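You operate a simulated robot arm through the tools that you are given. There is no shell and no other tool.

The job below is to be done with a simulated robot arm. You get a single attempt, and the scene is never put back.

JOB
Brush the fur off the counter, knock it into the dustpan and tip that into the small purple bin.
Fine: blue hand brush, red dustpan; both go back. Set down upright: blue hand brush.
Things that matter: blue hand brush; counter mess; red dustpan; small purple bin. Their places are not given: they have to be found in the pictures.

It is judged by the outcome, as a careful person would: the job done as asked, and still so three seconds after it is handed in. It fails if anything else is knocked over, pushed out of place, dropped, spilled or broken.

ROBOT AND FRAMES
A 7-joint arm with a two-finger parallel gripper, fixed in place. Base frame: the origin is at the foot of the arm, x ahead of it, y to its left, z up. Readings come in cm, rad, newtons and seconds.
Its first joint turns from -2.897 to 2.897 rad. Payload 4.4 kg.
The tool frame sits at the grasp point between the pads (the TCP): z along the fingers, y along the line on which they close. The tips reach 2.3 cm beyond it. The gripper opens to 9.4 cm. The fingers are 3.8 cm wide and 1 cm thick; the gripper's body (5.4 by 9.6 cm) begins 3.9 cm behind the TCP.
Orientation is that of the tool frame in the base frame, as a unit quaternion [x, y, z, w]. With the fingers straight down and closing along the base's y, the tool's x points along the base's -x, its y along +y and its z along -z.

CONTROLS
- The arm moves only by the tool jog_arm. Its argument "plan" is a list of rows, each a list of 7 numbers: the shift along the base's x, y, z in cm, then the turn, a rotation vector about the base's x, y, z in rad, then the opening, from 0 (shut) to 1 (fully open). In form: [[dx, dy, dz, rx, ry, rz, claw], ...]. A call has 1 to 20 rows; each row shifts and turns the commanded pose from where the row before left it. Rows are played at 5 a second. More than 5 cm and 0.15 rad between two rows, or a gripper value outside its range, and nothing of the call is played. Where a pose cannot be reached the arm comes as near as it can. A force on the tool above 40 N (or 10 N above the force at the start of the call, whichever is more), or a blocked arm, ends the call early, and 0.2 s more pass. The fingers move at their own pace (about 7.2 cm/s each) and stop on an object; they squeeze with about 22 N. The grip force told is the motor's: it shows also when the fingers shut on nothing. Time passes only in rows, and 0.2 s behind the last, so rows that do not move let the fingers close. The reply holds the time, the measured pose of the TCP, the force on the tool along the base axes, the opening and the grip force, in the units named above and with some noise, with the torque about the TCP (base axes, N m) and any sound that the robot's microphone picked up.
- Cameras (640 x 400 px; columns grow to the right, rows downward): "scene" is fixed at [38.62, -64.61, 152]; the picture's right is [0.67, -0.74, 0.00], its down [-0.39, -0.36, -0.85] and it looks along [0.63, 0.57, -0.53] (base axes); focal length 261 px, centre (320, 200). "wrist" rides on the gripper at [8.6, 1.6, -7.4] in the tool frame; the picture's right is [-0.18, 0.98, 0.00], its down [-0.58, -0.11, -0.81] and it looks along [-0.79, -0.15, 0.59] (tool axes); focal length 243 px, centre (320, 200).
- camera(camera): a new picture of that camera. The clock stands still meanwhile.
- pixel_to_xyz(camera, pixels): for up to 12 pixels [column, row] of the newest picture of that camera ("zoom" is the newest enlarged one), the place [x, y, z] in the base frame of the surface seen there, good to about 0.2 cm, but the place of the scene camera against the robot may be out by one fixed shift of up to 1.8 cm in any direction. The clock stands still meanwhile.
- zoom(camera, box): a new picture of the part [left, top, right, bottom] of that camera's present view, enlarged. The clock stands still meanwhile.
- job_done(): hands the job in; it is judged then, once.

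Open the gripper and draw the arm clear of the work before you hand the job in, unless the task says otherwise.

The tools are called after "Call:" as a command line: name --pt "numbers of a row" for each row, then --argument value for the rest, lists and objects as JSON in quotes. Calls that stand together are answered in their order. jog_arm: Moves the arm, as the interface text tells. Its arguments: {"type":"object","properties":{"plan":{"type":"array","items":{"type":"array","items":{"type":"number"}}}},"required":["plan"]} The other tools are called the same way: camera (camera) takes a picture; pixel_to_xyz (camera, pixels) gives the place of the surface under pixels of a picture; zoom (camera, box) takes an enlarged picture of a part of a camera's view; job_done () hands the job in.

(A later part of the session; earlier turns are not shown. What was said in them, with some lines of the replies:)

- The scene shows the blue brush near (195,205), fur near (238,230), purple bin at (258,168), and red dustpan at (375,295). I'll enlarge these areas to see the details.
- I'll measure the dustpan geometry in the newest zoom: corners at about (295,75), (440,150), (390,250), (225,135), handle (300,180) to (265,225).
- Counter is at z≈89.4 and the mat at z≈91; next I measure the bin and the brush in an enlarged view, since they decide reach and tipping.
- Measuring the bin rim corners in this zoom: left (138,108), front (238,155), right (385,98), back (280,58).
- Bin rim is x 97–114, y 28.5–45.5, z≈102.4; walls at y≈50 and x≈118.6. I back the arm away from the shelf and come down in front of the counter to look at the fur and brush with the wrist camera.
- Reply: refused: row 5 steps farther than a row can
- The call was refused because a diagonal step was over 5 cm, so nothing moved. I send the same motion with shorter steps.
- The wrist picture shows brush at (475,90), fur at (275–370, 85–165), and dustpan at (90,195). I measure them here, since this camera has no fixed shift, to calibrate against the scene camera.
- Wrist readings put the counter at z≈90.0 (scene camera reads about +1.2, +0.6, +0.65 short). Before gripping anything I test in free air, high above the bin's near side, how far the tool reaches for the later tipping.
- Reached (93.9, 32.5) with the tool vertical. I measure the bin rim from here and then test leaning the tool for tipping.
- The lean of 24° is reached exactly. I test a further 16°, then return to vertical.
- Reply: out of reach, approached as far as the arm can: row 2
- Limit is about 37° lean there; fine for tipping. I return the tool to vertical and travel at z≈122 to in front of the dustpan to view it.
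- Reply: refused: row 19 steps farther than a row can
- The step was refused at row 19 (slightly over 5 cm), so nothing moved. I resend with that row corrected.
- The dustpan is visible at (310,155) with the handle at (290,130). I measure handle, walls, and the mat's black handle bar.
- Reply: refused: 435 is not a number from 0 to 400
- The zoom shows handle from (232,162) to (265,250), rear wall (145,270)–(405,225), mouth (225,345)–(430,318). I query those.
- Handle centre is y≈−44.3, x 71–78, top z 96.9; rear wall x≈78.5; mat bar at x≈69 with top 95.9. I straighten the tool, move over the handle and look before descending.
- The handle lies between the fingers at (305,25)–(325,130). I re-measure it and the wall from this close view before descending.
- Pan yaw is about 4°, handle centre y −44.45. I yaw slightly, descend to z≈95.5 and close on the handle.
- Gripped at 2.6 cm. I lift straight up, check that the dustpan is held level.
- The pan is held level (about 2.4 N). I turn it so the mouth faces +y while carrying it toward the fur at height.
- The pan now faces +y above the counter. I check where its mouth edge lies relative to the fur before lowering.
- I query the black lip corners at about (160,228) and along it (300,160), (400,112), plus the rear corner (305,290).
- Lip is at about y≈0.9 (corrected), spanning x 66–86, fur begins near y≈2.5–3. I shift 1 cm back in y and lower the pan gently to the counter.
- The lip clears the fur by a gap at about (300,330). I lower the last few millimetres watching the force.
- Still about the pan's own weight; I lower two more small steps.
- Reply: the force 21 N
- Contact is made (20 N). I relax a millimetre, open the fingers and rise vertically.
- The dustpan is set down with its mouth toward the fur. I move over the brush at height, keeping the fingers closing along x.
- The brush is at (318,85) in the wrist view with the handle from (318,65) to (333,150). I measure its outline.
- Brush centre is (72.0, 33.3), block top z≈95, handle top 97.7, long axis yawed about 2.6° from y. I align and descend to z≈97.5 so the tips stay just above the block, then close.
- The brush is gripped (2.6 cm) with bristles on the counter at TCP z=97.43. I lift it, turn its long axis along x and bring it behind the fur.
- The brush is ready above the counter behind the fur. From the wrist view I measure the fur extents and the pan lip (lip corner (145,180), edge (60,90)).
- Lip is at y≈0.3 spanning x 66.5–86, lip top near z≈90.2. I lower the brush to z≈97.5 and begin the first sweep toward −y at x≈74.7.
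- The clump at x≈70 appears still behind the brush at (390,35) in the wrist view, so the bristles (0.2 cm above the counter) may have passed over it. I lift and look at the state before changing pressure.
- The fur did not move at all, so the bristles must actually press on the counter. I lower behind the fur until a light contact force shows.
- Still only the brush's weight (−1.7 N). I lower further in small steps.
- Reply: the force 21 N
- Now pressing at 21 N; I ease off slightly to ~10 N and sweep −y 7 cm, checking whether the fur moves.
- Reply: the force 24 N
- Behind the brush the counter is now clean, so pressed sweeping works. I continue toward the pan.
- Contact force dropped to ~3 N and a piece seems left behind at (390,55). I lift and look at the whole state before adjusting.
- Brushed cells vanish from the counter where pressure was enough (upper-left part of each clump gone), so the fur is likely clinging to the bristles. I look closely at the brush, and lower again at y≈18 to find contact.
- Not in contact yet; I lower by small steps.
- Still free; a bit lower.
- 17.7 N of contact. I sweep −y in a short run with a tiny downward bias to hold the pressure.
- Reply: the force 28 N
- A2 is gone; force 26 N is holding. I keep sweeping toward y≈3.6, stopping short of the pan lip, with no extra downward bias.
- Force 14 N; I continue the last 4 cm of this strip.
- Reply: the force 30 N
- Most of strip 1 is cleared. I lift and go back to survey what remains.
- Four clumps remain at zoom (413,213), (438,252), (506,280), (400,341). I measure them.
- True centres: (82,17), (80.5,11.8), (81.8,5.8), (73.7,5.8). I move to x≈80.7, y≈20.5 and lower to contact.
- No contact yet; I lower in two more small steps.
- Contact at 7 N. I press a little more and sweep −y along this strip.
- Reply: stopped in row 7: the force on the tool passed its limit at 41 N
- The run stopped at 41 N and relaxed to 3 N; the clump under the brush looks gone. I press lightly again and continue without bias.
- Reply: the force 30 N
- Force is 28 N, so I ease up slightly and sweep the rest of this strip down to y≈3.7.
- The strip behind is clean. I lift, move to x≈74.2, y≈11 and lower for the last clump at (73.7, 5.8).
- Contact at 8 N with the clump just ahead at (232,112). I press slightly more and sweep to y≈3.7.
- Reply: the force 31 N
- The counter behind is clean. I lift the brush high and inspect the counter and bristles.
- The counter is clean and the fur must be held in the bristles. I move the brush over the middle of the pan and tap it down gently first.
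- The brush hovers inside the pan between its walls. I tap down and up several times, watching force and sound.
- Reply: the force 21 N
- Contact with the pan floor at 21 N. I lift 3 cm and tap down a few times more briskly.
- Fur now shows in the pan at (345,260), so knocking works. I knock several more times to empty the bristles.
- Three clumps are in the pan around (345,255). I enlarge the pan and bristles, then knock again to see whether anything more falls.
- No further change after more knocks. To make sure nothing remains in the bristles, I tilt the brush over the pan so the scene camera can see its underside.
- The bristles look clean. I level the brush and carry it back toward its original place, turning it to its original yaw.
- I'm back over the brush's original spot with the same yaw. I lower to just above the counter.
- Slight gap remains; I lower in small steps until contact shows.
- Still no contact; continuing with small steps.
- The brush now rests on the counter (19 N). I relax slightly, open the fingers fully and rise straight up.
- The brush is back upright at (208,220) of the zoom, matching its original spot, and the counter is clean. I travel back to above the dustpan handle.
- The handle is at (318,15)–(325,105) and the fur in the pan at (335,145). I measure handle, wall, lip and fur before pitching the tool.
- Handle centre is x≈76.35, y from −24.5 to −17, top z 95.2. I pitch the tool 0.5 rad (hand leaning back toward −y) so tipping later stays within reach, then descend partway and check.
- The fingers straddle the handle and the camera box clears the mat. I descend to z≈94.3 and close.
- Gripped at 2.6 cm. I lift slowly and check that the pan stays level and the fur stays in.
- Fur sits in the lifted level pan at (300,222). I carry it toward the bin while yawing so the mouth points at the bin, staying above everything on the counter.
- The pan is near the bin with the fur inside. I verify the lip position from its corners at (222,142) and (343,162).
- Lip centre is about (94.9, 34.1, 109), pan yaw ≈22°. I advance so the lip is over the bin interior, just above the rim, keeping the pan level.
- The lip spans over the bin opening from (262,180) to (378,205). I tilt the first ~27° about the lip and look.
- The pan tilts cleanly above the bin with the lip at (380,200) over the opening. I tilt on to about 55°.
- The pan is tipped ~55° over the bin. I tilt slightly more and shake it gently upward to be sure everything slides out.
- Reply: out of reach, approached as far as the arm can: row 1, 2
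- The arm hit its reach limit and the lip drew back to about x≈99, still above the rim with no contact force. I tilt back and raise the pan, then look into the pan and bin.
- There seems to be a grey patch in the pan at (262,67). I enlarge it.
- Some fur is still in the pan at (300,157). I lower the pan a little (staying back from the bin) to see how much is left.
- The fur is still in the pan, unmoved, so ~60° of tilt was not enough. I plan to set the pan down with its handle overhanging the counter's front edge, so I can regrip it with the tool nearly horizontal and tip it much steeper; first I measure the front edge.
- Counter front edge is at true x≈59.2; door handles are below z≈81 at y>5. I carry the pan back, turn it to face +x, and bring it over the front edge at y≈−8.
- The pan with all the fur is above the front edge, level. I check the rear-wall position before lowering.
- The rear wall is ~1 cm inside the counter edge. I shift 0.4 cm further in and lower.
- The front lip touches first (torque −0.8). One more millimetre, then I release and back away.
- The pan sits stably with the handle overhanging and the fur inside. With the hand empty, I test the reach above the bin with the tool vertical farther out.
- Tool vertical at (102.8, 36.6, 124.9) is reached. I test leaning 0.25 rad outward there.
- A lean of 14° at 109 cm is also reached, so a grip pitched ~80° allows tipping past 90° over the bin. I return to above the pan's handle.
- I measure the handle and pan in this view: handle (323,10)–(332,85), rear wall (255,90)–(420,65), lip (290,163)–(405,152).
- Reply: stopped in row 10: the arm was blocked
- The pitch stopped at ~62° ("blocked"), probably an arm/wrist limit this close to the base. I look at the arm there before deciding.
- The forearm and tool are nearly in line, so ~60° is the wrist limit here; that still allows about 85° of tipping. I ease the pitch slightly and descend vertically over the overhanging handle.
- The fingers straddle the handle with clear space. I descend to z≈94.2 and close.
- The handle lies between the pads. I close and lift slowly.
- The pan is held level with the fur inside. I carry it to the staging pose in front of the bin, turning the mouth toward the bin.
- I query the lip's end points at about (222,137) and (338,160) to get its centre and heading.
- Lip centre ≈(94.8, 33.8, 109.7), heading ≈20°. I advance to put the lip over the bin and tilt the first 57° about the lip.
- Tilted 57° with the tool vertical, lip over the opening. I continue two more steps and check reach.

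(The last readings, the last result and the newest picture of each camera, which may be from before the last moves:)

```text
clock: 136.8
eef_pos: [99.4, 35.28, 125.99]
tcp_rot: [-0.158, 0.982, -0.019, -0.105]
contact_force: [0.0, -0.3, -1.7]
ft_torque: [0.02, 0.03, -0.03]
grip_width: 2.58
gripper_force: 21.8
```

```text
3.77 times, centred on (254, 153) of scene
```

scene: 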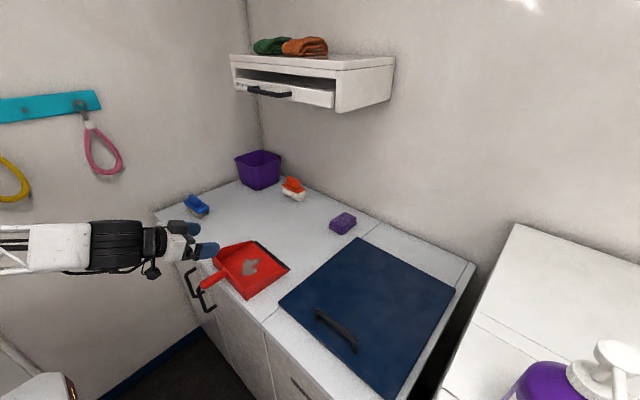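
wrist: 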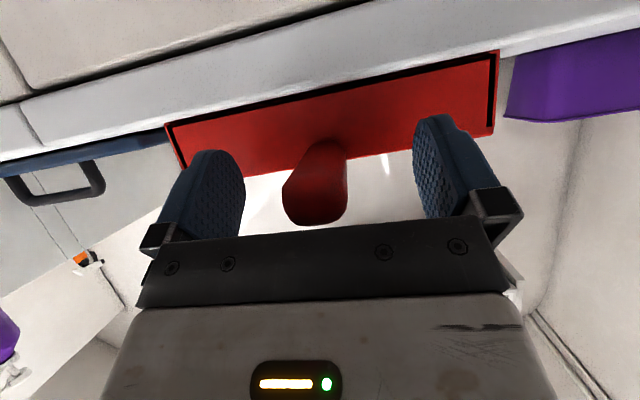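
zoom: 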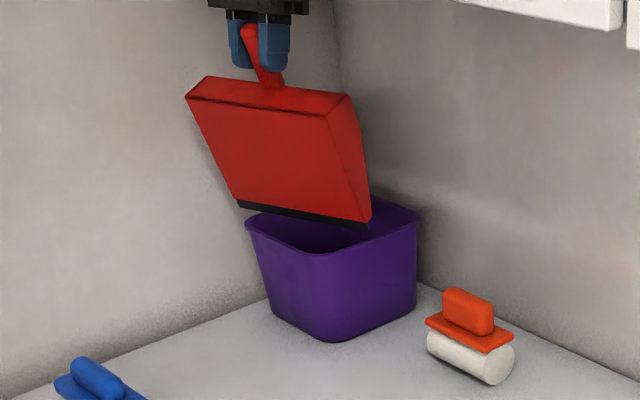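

Tilt ≈72°, lip still over the bin. I take the next two steps to about 86°.

Call:
jog_arm --pt "2.338 0.879 0.181 -0.044 0.117 0 0" --pt "0 0 0 0 0 0 0"

Call:
jog_arm --pt "2.34 0.88 -0.131 -0.044 0.117 0 0" --pt "0 0 0 0 0 0 0" --pt "0 0 0 0 0 0 0"

Call:
zoom --camera "scene" --box '[190, 100, 318, 206]'

```text
clock: 137.4
eef_pos: [101.81, 36.27, 126.03]
tcp_rot: [-0.157, 0.973, -0.031, -0.167]
contact_force: [0.5, 0.4, -2.2]
ft_torque: [0.01, 0.02, 0.0]
grip_width: 2.58
gripper_force: 21.8
```

```text
clock: 138.2
eef_pos: [101.55, 36.1, 123.65]
tcp_rot: [-0.155, 0.961, -0.044, -0.226]
contact_force: [0.3, 0.0, -2.3]
ft_torque: [0.02, -0.04, 0.0]
grip_width: 2.6
gripper_force: 21.7
out of reach, approached as far as the arm can: row 1
```

```text
3.77 times, centred on (254, 153) of scene
```

zoom: 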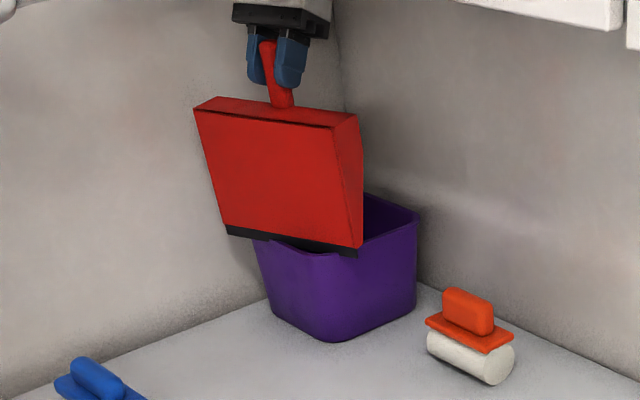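

The arm reached ~86° though the lip drew back to x≈99.5 and about 0.7 cm above the rim, no contact. I raise and tilt back along the reversed path, and look at the result.

Call:
jog_arm --pt "0 0 1.5 0.044 -0.117 0 0" --pt "0 0 1.5 0.044 -0.117 0 0" --pt "-1.5 -0.5 0 0.044 -0.117 0 0" --pt "-2.2 -0.8 -0.5 0.044 -0.117 0 0" --pt "-2.1 -0.8 -0.5 0.044 -0.117 0 0" --pt "-2 -0.75 -0.8 0.044 -0.117 0 0" --pt "-2 -0.75 -1 0.044 -0.117 0 0" --pt "-2 -0.75 -1 0.044 -0.117 0 0" --pt "-2.5 -0.9 -1.3 0.044 -0.117 0 0" --pt "-2.5 -0.9 -1.8 0.044 -0.117 0 0" --pt "-2.5 -0.9 -2 0.044 -0.117 0 0" --pt "-3 -1.2 -2 0.044 -0.117 0 0" --pt "-3 -1.2 -2 0 0 0 0" --pt "0 0 0 0 0 0 0"

Call:
zoom --camera "scene" --box '[170, 110, 330, 230]'

```text
clock: 141.2
eef_pos: [76.37, 26.38, 113.67]
tcp_rot: [-0.141, 0.858, 0.101, 0.484]
contact_force: [-0.8, 0.7, -5.2]
ft_torque: [-0.08, 0.17, -0.02]
grip_width: 2.6
gripper_force: 22.0
```

```text
3.33 times, centred on (250, 170) of scene
```

zoom: 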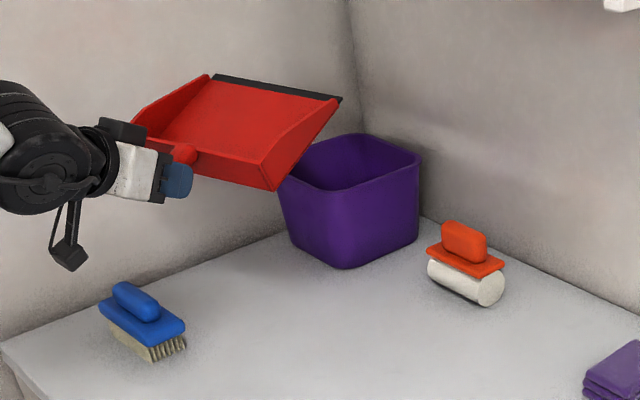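

The pan is empty now. It has rotated mouth-up in the grip and the force reads −5 N, so it may be touching the bin rim near (285,185); I look closely before moving.

Call:
zoom --camera "scene" --box '[200, 120, 290, 195]'

Call:
pixel_to_xyz --camera "zoom" --pixels '[[285, 240], [270, 215], [110, 50], [345, 75], [300, 250], [320, 220], [400, 325], [160, 170], [95, 185]]'

Call:
camera --camera "wrist"

```text
5.33 times, centred on (245, 158) of scene
```

zoom: 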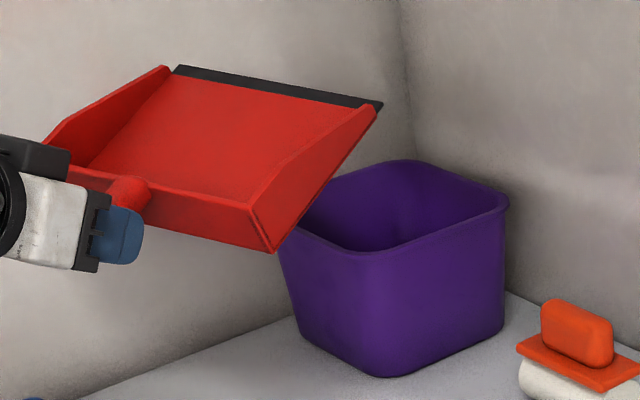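

```text
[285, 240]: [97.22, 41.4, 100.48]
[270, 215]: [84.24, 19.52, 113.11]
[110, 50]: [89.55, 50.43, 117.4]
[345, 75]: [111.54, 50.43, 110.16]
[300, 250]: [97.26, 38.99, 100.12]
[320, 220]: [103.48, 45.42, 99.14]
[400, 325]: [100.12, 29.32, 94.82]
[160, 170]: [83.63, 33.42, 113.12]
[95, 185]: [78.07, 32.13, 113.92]
```

```text
taken
```

wrist: 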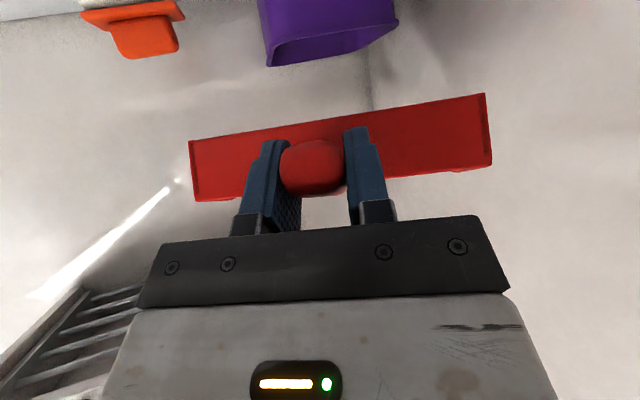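

The pan is free of the bin. I check that the bin stands where it was (same crop as at the start) and look for fur in it or on the counter.

Call:
zoom --camera "scene" --box '[220, 140, 316, 212]'

Call:
pixel_to_xyz --camera "zoom" --pixels '[[137, 108], [145, 116], [238, 154], [222, 154], [386, 98], [384, 106], [282, 57], [180, 135], [310, 137], [340, 75], [258, 150], [260, 280]]'

Call:
zoom --camera "scene" --box '[150, 160, 350, 300]'

```text
5.56 times, centred on (268, 176) of scene
```

zoom: 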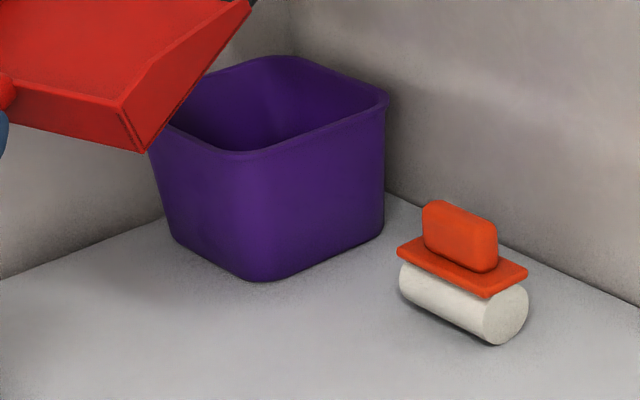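

```text
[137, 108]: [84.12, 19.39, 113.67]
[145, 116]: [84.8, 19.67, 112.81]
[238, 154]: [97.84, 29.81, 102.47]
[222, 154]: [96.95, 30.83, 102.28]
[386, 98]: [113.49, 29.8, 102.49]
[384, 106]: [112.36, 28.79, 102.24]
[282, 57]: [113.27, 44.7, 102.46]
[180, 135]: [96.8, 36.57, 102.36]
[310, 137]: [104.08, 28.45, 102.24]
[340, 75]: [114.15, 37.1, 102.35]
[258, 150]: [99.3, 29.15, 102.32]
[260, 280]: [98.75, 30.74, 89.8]
```

```text
2.86 times, centred on (250, 230) of scene
```

zoom: 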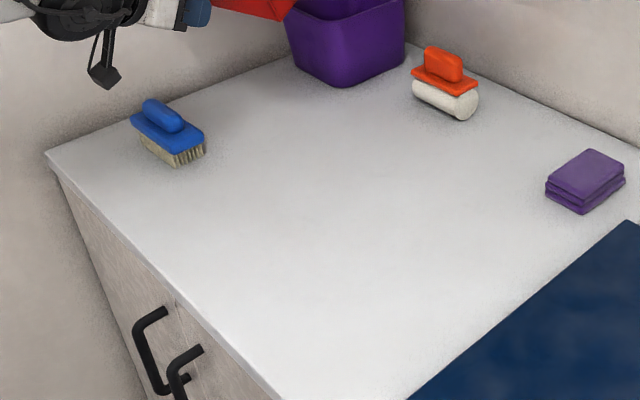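

The bin has not moved and the counter is clean. Now I measure the pan's pitch in the grip so I can set it down flat.

Call:
zoom --camera "scene" --box '[200, 120, 290, 195]'

Call:
pixel_to_xyz --camera "zoom" --pixels '[[378, 106], [370, 104], [182, 72], [274, 250], [250, 210], [373, 112], [320, 165], [170, 70], [230, 160], [150, 130], [280, 110], [200, 90]]'

```text
5.33 times, centred on (245, 158) of scene
```

zoom: 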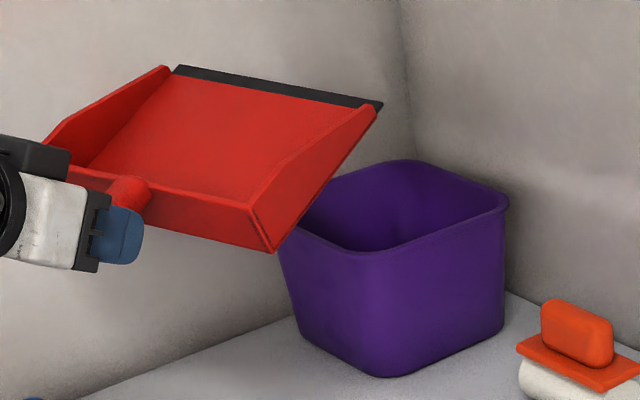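

```text
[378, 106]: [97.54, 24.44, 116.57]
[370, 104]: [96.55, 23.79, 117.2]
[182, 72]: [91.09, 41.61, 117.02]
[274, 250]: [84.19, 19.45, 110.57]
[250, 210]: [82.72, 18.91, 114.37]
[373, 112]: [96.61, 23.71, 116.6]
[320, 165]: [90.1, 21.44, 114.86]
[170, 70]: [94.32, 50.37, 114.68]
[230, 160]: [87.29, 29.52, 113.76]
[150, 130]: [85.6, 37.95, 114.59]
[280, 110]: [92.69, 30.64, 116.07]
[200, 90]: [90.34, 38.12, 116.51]
```

The pan is pitched about 23° mouth-up in the grip. I level it, bring it back over the free counter area around (66, 0) facing +x, and plan to set it down to regrip vertically.

Call:
jog_arm --pt "-2.5 -1 0 0 0 0 0" --pt "-2 -1 0 -0.0464 0.1235 0 0" --pt "-2 -1 0 -0.0464 0.1235 0 0" --pt "-1 -1 0 -0.0464 0.1235 0 0" --pt "-0.5 -3.7 -0.5 0 0 -0.058 0" --pt "-0.5 -3.7 -0.5 0 0 -0.058 0" --pt "-0.5 -3.7 -0.5 0 0 -0.058 0" --pt "-0.5 -3.7 -0.5 0 0 -0.058 0" --pt "-0.5 -3.7 -0.5 0 0 -0.058 0" --pt "-0.4 -3.7 -0.5 0 0 -0.058 0" --pt "0 0 -3.5 0 0 0 0" --pt "0 0 -3.5 0 0 0 0" --pt "0 0 0 0 0 0 0"

Call:
zoom --camera "scene" --box '[130, 170, 290, 290]'

```text
clock: 144.0
eef_pos: [65.85, 0.5, 103.93]
tcp_rot: [0.012, 0.949, 0.01, 0.315]
contact_force: [0.0, 0.1, -1.6]
ft_torque: [0.01, 0.26, 0.01]
grip_width: 2.57
gripper_force: 21.7
```

```text
3.33 times, centred on (210, 230) of scene
```

zoom: 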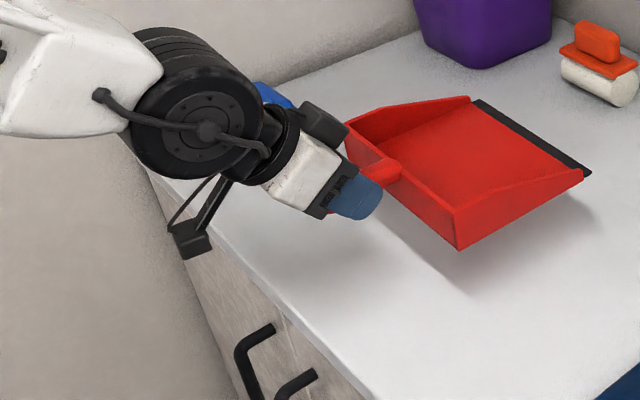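

The pan looks empty and nearly level. I check the heights of the rear bottom corner and the lip.

Call:
pixel_to_xyz --camera "zoom" --pixels '[[458, 246], [588, 173], [586, 170], [476, 102], [480, 106], [453, 212], [350, 130], [580, 176]]'

```text
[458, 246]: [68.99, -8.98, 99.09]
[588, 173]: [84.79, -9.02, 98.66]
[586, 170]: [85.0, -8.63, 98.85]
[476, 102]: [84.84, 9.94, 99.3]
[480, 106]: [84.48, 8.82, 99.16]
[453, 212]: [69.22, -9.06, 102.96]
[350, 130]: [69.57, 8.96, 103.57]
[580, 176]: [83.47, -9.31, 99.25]
```

Level within a few millimetres. I lower it to the counter.

Call:
jog_arm --pt "0 0 -3 0 0 0 0" --pt "0 0 -3 0 0 0 0" --pt "0 0 -2.2 0 0 0 0" --pt "0 0 -0.6 0 0 0 0" --pt "0 0 0 0 0 0 0"

Call:
jog_arm --pt "0 0 -0.2 0 0 0 0" --pt "0 0 -0.1 0 0 0 0" --pt "0 0 0 0 0 0 0"

```text
clock: 145.2
eef_pos: [65.89, 0.31, 95.16]
tcp_rot: [0.012, 0.949, 0.011, 0.314]
contact_force: [-0.1, 0.6, -1.8]
ft_torque: [-0.04, 0.23, 0.02]
grip_width: 2.58
gripper_force: 21.8
```

```text
clock: 146.0
eef_pos: [65.9, 0.32, 94.98]
tcp_rot: [0.012, 0.949, 0.011, 0.314]
contact_force: [-0.5, -1.0, -1.3]
ft_torque: [-0.19, -0.09, -0.09]
grip_width: 2.58
gripper_force: 21.4
```

First contact hints (torque change). I lower a little more until the pan bears on the counter.

Call:
jog_arm --pt "0 0 -0.12 0 0 0 0" --pt "0 0 0 0 0 0 0"

Call:
jog_arm --pt "0 0 -0.12 0 0 0 0" --pt "0 0 0 0 0 0 0"

```text
clock: 146.6
eef_pos: [65.79, 0.28, 94.92]
tcp_rot: [0.012, 0.949, 0.011, 0.314]
contact_force: [0.2, 1.4, 2.6]
ft_torque: [-0.42, -0.68, 0.38]
grip_width: 2.6
gripper_force: 22.1
```

```text
clock: 147.2
eef_pos: [65.92, 0.36, 94.69]
tcp_rot: [0.012, 0.949, 0.011, 0.314]
contact_force: [-0.8, 0.0, 1.5]
ft_torque: [-0.45, -0.57, -0.11]
grip_width: 2.61
gripper_force: 22.3
```

The lip corner touches first and the pan is settling. I continue down in small steps toward the expected 94.3.

Call:
jog_arm --pt "0 0 -0.12 0 0 0 0" --pt "0 0 -0.12 0 0 0 0" --pt "0 0 0 0 0 0 0"

Call:
zoom --camera "scene" --box '[150, 180, 290, 285]'

```text
clock: 148.0
eef_pos: [65.86, 0.36, 94.63]
tcp_rot: [0.012, 0.949, 0.011, 0.314]
contact_force: [1.1, 1.3, 5.1]
ft_torque: [-0.63, -0.17, 0.29]
grip_width: 2.65
gripper_force: 22.3
```

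```text
3.81 times, centred on (220, 232) of scene
```

zoom: 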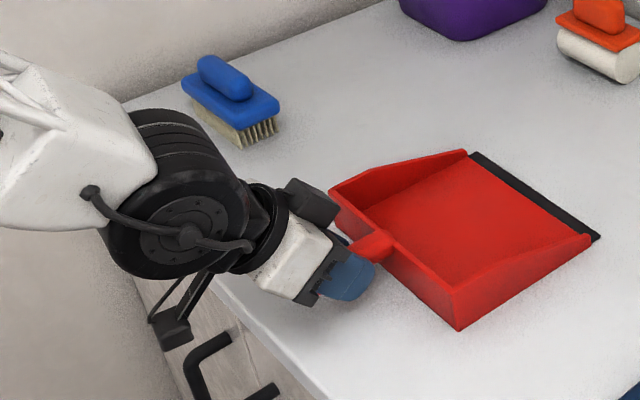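

The pan is practically on the counter. I open the fingers so it settles, then back out upward.

Call:
jog_arm --pt "0 0 0 0 0 0 0.2" --pt "0 0 0 0 0 0 0.5" --pt "0 0 0 0 0 0 0.7" --pt "0 0 0 0 0 0 0.7" --pt "-0.7 0 1.2 0 0 0 0.7" --pt "-2 0 3 0 0 0 1" --pt "-2 0 3.5 0 0 0 1" --pt "0 0 4 0 0.13 0 1" --pt "1 0 1 0 0.13 0 1" --pt "2 0 0 0 0.13 0 1" --pt "1.7 0 0 0 0.13 0 1" --pt "0 0 0 0 0.12 0 1" --pt "0 0 0 0 0 0 1"

Call:
camera --camera "wrist"

Call:
zoom --camera "scene" --box '[150, 180, 290, 285]'

```text
clock: 150.8
eef_pos: [65.74, 0.39, 107.21]
tcp_rot: [0.015, 1.0, 0.006, 0.0]
contact_force: [-0.1, 0.3, 0.2]
ft_torque: [0.01, -0.01, 0.0]
grip_width: 9.42
gripper_force: 0.0
```

```text
taken
```

wrist: 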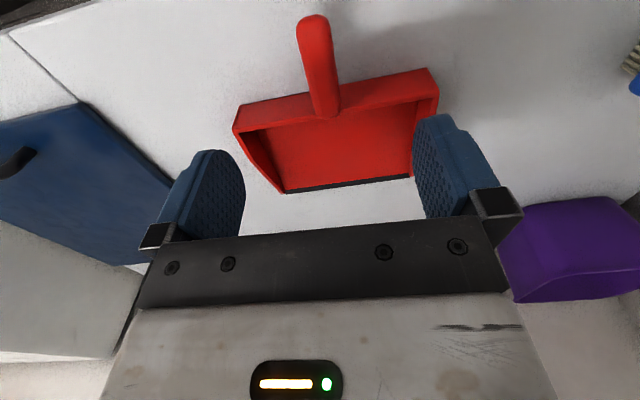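

```text
3.81 times, centred on (220, 232) of scene
```

zoom: 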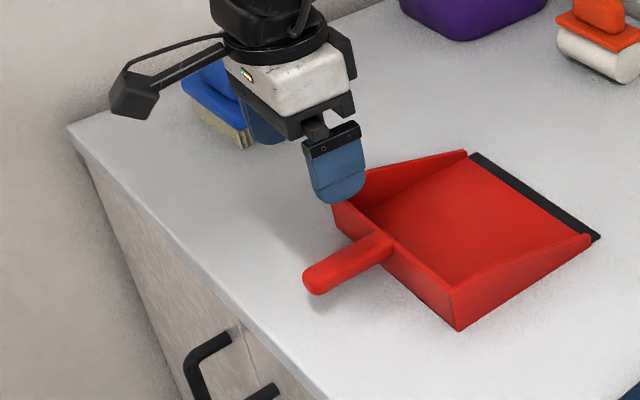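

The empty pan sits flat. I measure its handle: (313,20), (318,60), (327,108), and edges.

Call:
pixel_to_xyz --camera "wrist" --pixels '[[313, 20], [318, 60], [327, 108], [240, 120], [435, 85], [287, 190], [410, 177], [262, 115], [405, 88]]'

```text
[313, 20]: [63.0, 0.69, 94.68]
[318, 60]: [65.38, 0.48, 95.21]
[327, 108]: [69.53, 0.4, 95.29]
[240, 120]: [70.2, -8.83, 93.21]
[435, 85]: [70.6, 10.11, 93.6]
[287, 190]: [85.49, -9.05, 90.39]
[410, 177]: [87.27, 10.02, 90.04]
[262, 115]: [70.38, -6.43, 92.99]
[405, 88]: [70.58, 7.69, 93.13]
```

I grip vertically at the same point on the handle as at first: TCP (66.45, 0.5, 94.0).

Call:
jog_arm --pt "0.7 0.1 -4 0 0 0 1" --pt "0 0 -4 0 0 0 1" --pt "0 0 -3 0 0 0 1" --pt "0 0 -2.2 0 0 0 1" --pt "0 0 0 0 0 0 0.5" --pt "0 0 0 0 0 0 0" --pt "0 0 0 0 0 0 0" --pt "0 0 0 0 0 0 0" --pt "0 0 0 0 0 0 0" --pt "0 0 0 0 0 0 0"

Call:
jog_arm --pt "0 0 1 0 0 0 0" --pt "0 0 3 0 0 0 0" --pt "0 0 4 0 0 0 0" --pt "0 0 4 0 0 0 0" --pt "0 0 0 0 0 0 0"

Call:
zoom --camera "scene" --box '[150, 160, 290, 265]'

```text
clock: 153.0
eef_pos: [66.53, 0.48, 93.83]
tcp_rot: [0.014, 1.0, 0.006, -0.001]
contact_force: [0.5, -0.4, 0.4]
ft_torque: [-0.31, 0.15, -0.01]
grip_width: 2.61
gripper_force: 22.2
```

```text
clock: 154.2
eef_pos: [66.4, 0.68, 105.67]
tcp_rot: [0.015, 1.0, 0.006, 0.0]
contact_force: [-0.8, -0.2, -2.3]
ft_torque: [0.03, 0.21, -0.03]
grip_width: 2.59
gripper_force: 22.0
```

```text
3.81 times, centred on (220, 212) of scene
```

zoom: 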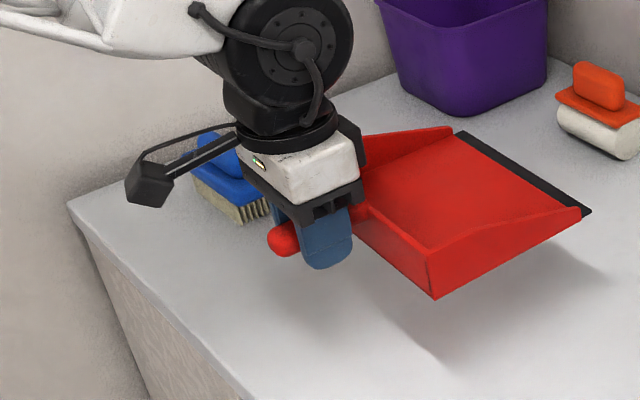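

The pan is held level. I carry it back over the mat to its original position and yaw.

Call:
jog_arm --pt "0.84 -4.5 0.2 0 0 0.0095 0" --pt "0.84 -4.5 0.2 0 0 0.0095 0" --pt "0.84 -4.5 0.2 0 0 0.0095 0" --pt "0.84 -4.5 0.2 0 0 0.0095 0" --pt "0.84 -4.5 0.2 0 0 0.0095 0" --pt "0.84 -4.5 0.2 0 0 0.0095 0" --pt "0.84 -4.5 0.2 0 0 0.0095 0" --pt "0.84 -4.5 0.2 0 0 0.0095 0" --pt "0.84 -4.5 0.2 0 0 0.0095 0" --pt "0.84 -4.6 0.2 0 0 0.0095 0" --pt "0 0 0 0 0 0 0"

Call:
zoom --camera "scene" --box '[270, 200, 470, 360]'

```text
clock: 156.6
eef_pos: [74.87, -44.95, 108.24]
tcp_rot: [-0.032, 0.999, 0.007, -0.002]
contact_force: [-0.4, 0.5, -1.7]
ft_torque: [-0.01, 0.23, -0.01]
grip_width: 2.6
gripper_force: 22.0
```

```text
2.50 times, centred on (370, 280) of scene
```

zoom: 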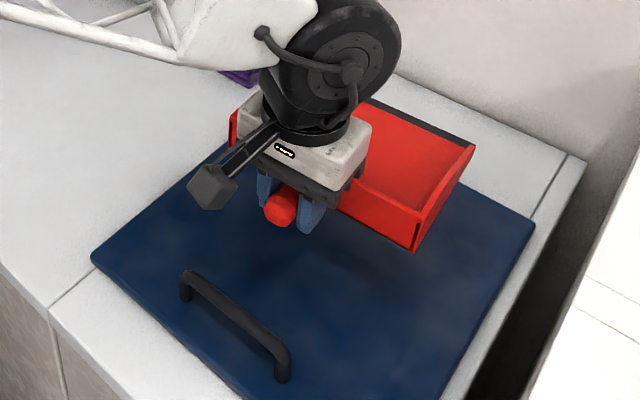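

Yaw matches the original; I correct y by 0.45 cm and lower onto the mat.

Call:
jog_arm --pt "0 0.45 -3 0 0 0 0" --pt "0 0 -3 0 0 0 0" --pt "0 0 -3 0 0 0 0" --pt "0 0 -2.5 0 0 0 0" --pt "0 0 -0.7 0 0 0 0" --pt "0 0 0 0 0 0 0"

Call:
jog_arm --pt "0 0 -0.2 0 0 0 0" --pt "0 0 0 0 0 0 0"

```text
clock: 158.0
eef_pos: [75.0, -44.14, 95.62]
tcp_rot: [-0.032, 0.999, 0.007, -0.001]
contact_force: [-1.1, -0.2, -2.2]
ft_torque: [-0.02, 0.19, -0.01]
grip_width: 2.56
gripper_force: 22.0
```

```text
clock: 158.6
eef_pos: [74.98, -44.16, 95.54]
tcp_rot: [-0.032, 0.999, 0.006, 0.0]
contact_force: [-1.0, 0.0, 1.8]
ft_torque: [-0.48, -0.44, -0.07]
grip_width: 2.6
gripper_force: 22.3
```

Contact begins; I'm ~0.3 cm off, so I lift a touch, correct, and press down to rest.

Call:
jog_arm --pt "0 0 0.4 0 0 0 0" --pt "-0.15 -0.3 0 0 0 0 0" --pt "0 0 -0.4 0 0 0 0" --pt "0 0 -0.1 0 0 0 0" --pt "0 0 0 0 0 0 0"

Call:
jog_arm --pt "0 0 -0.1 0 0 0 0" --pt "0 0 0 0 0 0 0"

```text
clock: 159.8
eef_pos: [74.81, -44.47, 95.63]
tcp_rot: [-0.033, 0.999, 0.005, 0.0]
contact_force: [-0.4, 1.8, 4.6]
ft_torque: [-0.62, -0.22, -0.06]
grip_width: 2.56
gripper_force: 21.9
```

```text
clock: 160.4
eef_pos: [74.78, -44.47, 95.53]
tcp_rot: [-0.033, 0.999, 0.006, 0.0]
contact_force: [3.4, 2.3, 8.8]
ft_torque: [-0.36, -0.43, 0.23]
grip_width: 2.59
gripper_force: 21.7
```

The pan bears on the mat at exactly the original pose. I release and rise straight up.

Call:
jog_arm --pt "0 0 0 0 0 0 0.2" --pt "0 0 0 0 0 0 0.5" --pt "0 0 0 0 0 0 0.7" --pt "0 0 0 0 0 0 0.7" --pt "0 0 2 0 0 0 0.7" --pt "0 0 4 0 0 0 1" --pt "0 0 4 0 0 0 1" --pt "0 0 4 0 0 0 1" --pt "-2 2 4 0 0 0 1" --pt "0 0 0 0 0 0 1"

Call:
camera --camera "scene"

Call:
camera --camera "wrist"

```text
clock: 162.6
eef_pos: [73.01, -42.47, 113.44]
tcp_rot: [-0.032, 0.999, 0.006, -0.001]
contact_force: [0.2, -0.3, -0.4]
ft_torque: [-0.01, 0.01, 0.01]
grip_width: 9.38
gripper_force: 0.1
```

```text
taken
```

scene: 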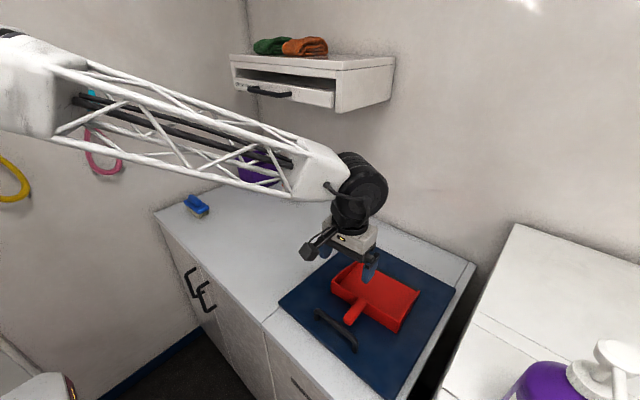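

```text
taken
```

wrist: 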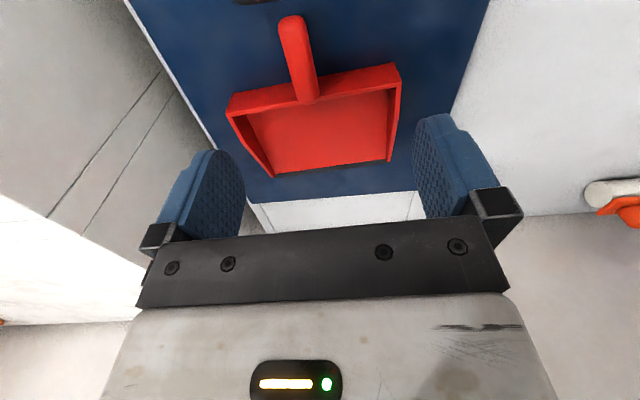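

The pan is back in place and empty. I move back to where the wrist camera can look into the bin to confirm the fur is there.

Call:
jog_arm --pt "-4 0 2 0 0 0 1" --pt "-4 0 2 0 0 0 1" --pt "-4 0 2 0 0 0 1" --pt "0 4.9 0 0 0 0 1" --pt "0 4.9 0 0 0 0 1" --pt "0 4.9 0 0 0 0 1" --pt "0 4.9 0 0 0 0 1" --pt "0 4.9 0 0 0 0 1" --pt "0 4.9 0 0 0 0 1" --pt "0 4.9 0 0 0 0 1" --pt "0 4.9 0 0 0 0 1" --pt "0 4.9 0 0 0 0 1" --pt "0 4.9 0 0 0 0 1" --pt "0 4.9 0 0 0 0 1" --pt "0 4.9 0 0 0 0 1" --pt "0 0 0 0 0 0 1"

Call:
jog_arm --pt "4 2 0.6 0 0 0.07 1" --pt "4 2 0.6 0 0 0.07 1" --pt "4 2 0.6 0 0 0.07 1" --pt "4 2 0.6 0 0 0.07 1" --pt "4 2 0.6 0 0 0 1" --pt "4 2 0.6 0 0 0 1" --pt "4 2 0.6 0 0 0 1" --pt "4 2 0.6 0 0 0 1" --pt "0 0 0 0 0 0 1"

Call:
camera --camera "wrist"

```text
clock: 166.0
eef_pos: [60.9, 16.41, 119.55]
tcp_rot: [-0.032, 0.999, 0.006, 0.0]
contact_force: [-0.1, -0.3, 0.4]
ft_torque: [-0.01, -0.04, 0.03]
grip_width: 9.4
gripper_force: 0.2
```

```text
clock: 168.0
eef_pos: [92.72, 32.38, 124.26]
tcp_rot: [-0.171, 0.985, 0.006, -0.002]
contact_force: [0.0, -0.1, 0.2]
ft_torque: [-0.01, 0.01, 0.01]
grip_width: 9.39
gripper_force: 0.1
```

```text
taken
```

wrist: 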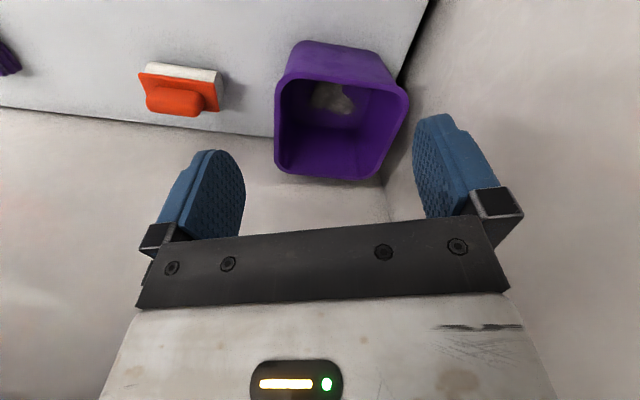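

Fur is visible inside the bin at (330,97). I retreat the arm clear of the work and take a final look.

Call:
jog_arm --pt "-4 -2 0.6 0 0 0 1" --pt "-4 -2 0.6 0 0 0 1" --pt "-4 -2 0.6 0 0 0 1" --pt "-4 -2 0.6 0 0 0 1" --pt "-4 -2 0.6 0 0 -0.07 1" --pt "-4 -2 0.6 0 0 -0.07 1" --pt "-4 -2 0.6 0 0 -0.07 1" --pt "-4 -2 0.6 0 0 -0.07 1" --pt "-4 -2 0.6 0 0 0 1" --pt "-4 -2 0.6 0 0 0 1" --pt "0 0 0 0 0 0 1"

Call:
camera --camera "scene"

Call:
zoom --camera "scene" --box '[150, 140, 310, 260]'

Call:
zoom --camera "scene" --box '[270, 230, 470, 390]'

```text
clock: 170.4
eef_pos: [52.4, 12.56, 130.12]
tcp_rot: [-0.032, 0.999, 0.006, -0.001]
contact_force: [0.5, -0.9, -0.3]
ft_torque: [-0.01, 0.0, 0.03]
grip_width: 9.39
gripper_force: 0.0
```

```text
taken
```

scene: 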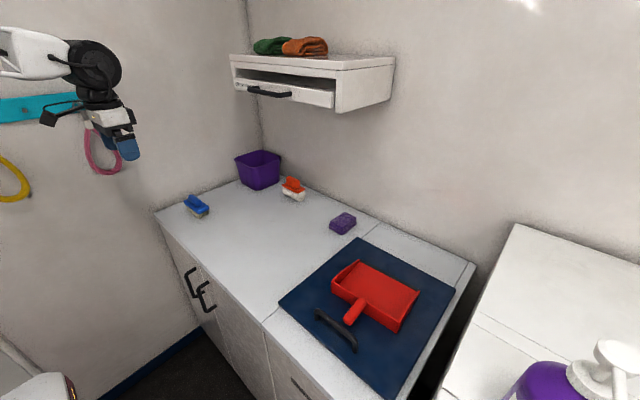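

```text
3.33 times, centred on (230, 200) of scene
```

zoom: 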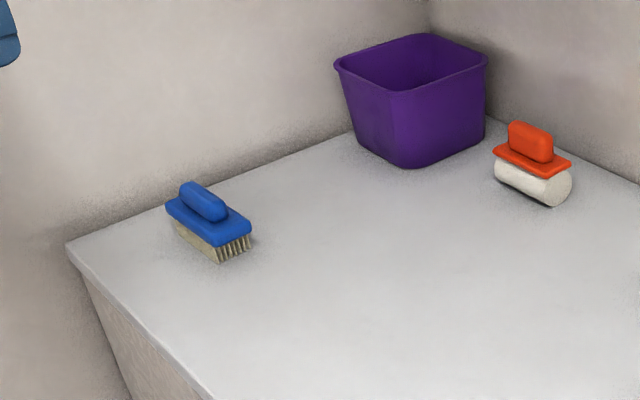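

```text
2.50 times, centred on (370, 310) of scene
```

zoom: 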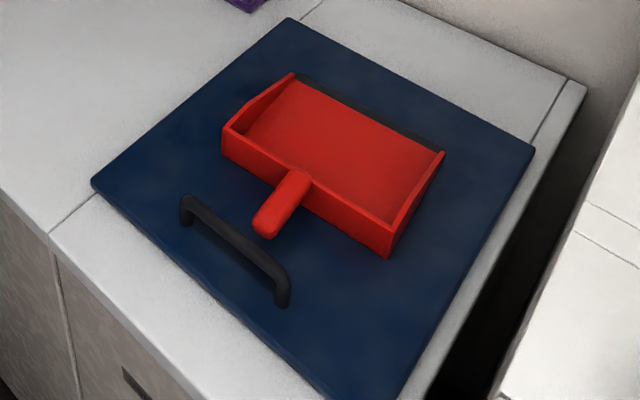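

Everything matches the starting layout: the brush is upright in its place, the empty pan is on the mat, the counter is clean, the fur is in the bin, and the gripper is open and clear. I hand the job in.

Call:
job_done

```text
The job is handed in.
```

The fur is off the counter and in the small purple bin, and I've handed the job in. I don't have the result of the judging.

- **Fur:** the counter looks clean in the final pictures. The wrist camera showed the fur inside the bin after I tipped the pan.
- **Blue hand brush:** it is back in its original spot, upright on its bristles. I tilted it in front of the camera after knocking it out, and the bristles looked clean.
- **Red dustpan:** it is empty and back on the blue mat at the same position and angle as at the start.
- **Everything else:** the bin measured in the same place after tipping. The orange roller, the purple sponge and the rest look unmoved. The gripper is open and the arm is clear of the work.

- **Two tries at tipping:** a tilt of about 60° left the fur in the pan. I set the pan down at the counter's front edge, changed my grip, and tipped it to about 86°, which emptied it. The pan turned slightly in the gripper on the way back, so I set it down once more and regripped it before returning it.
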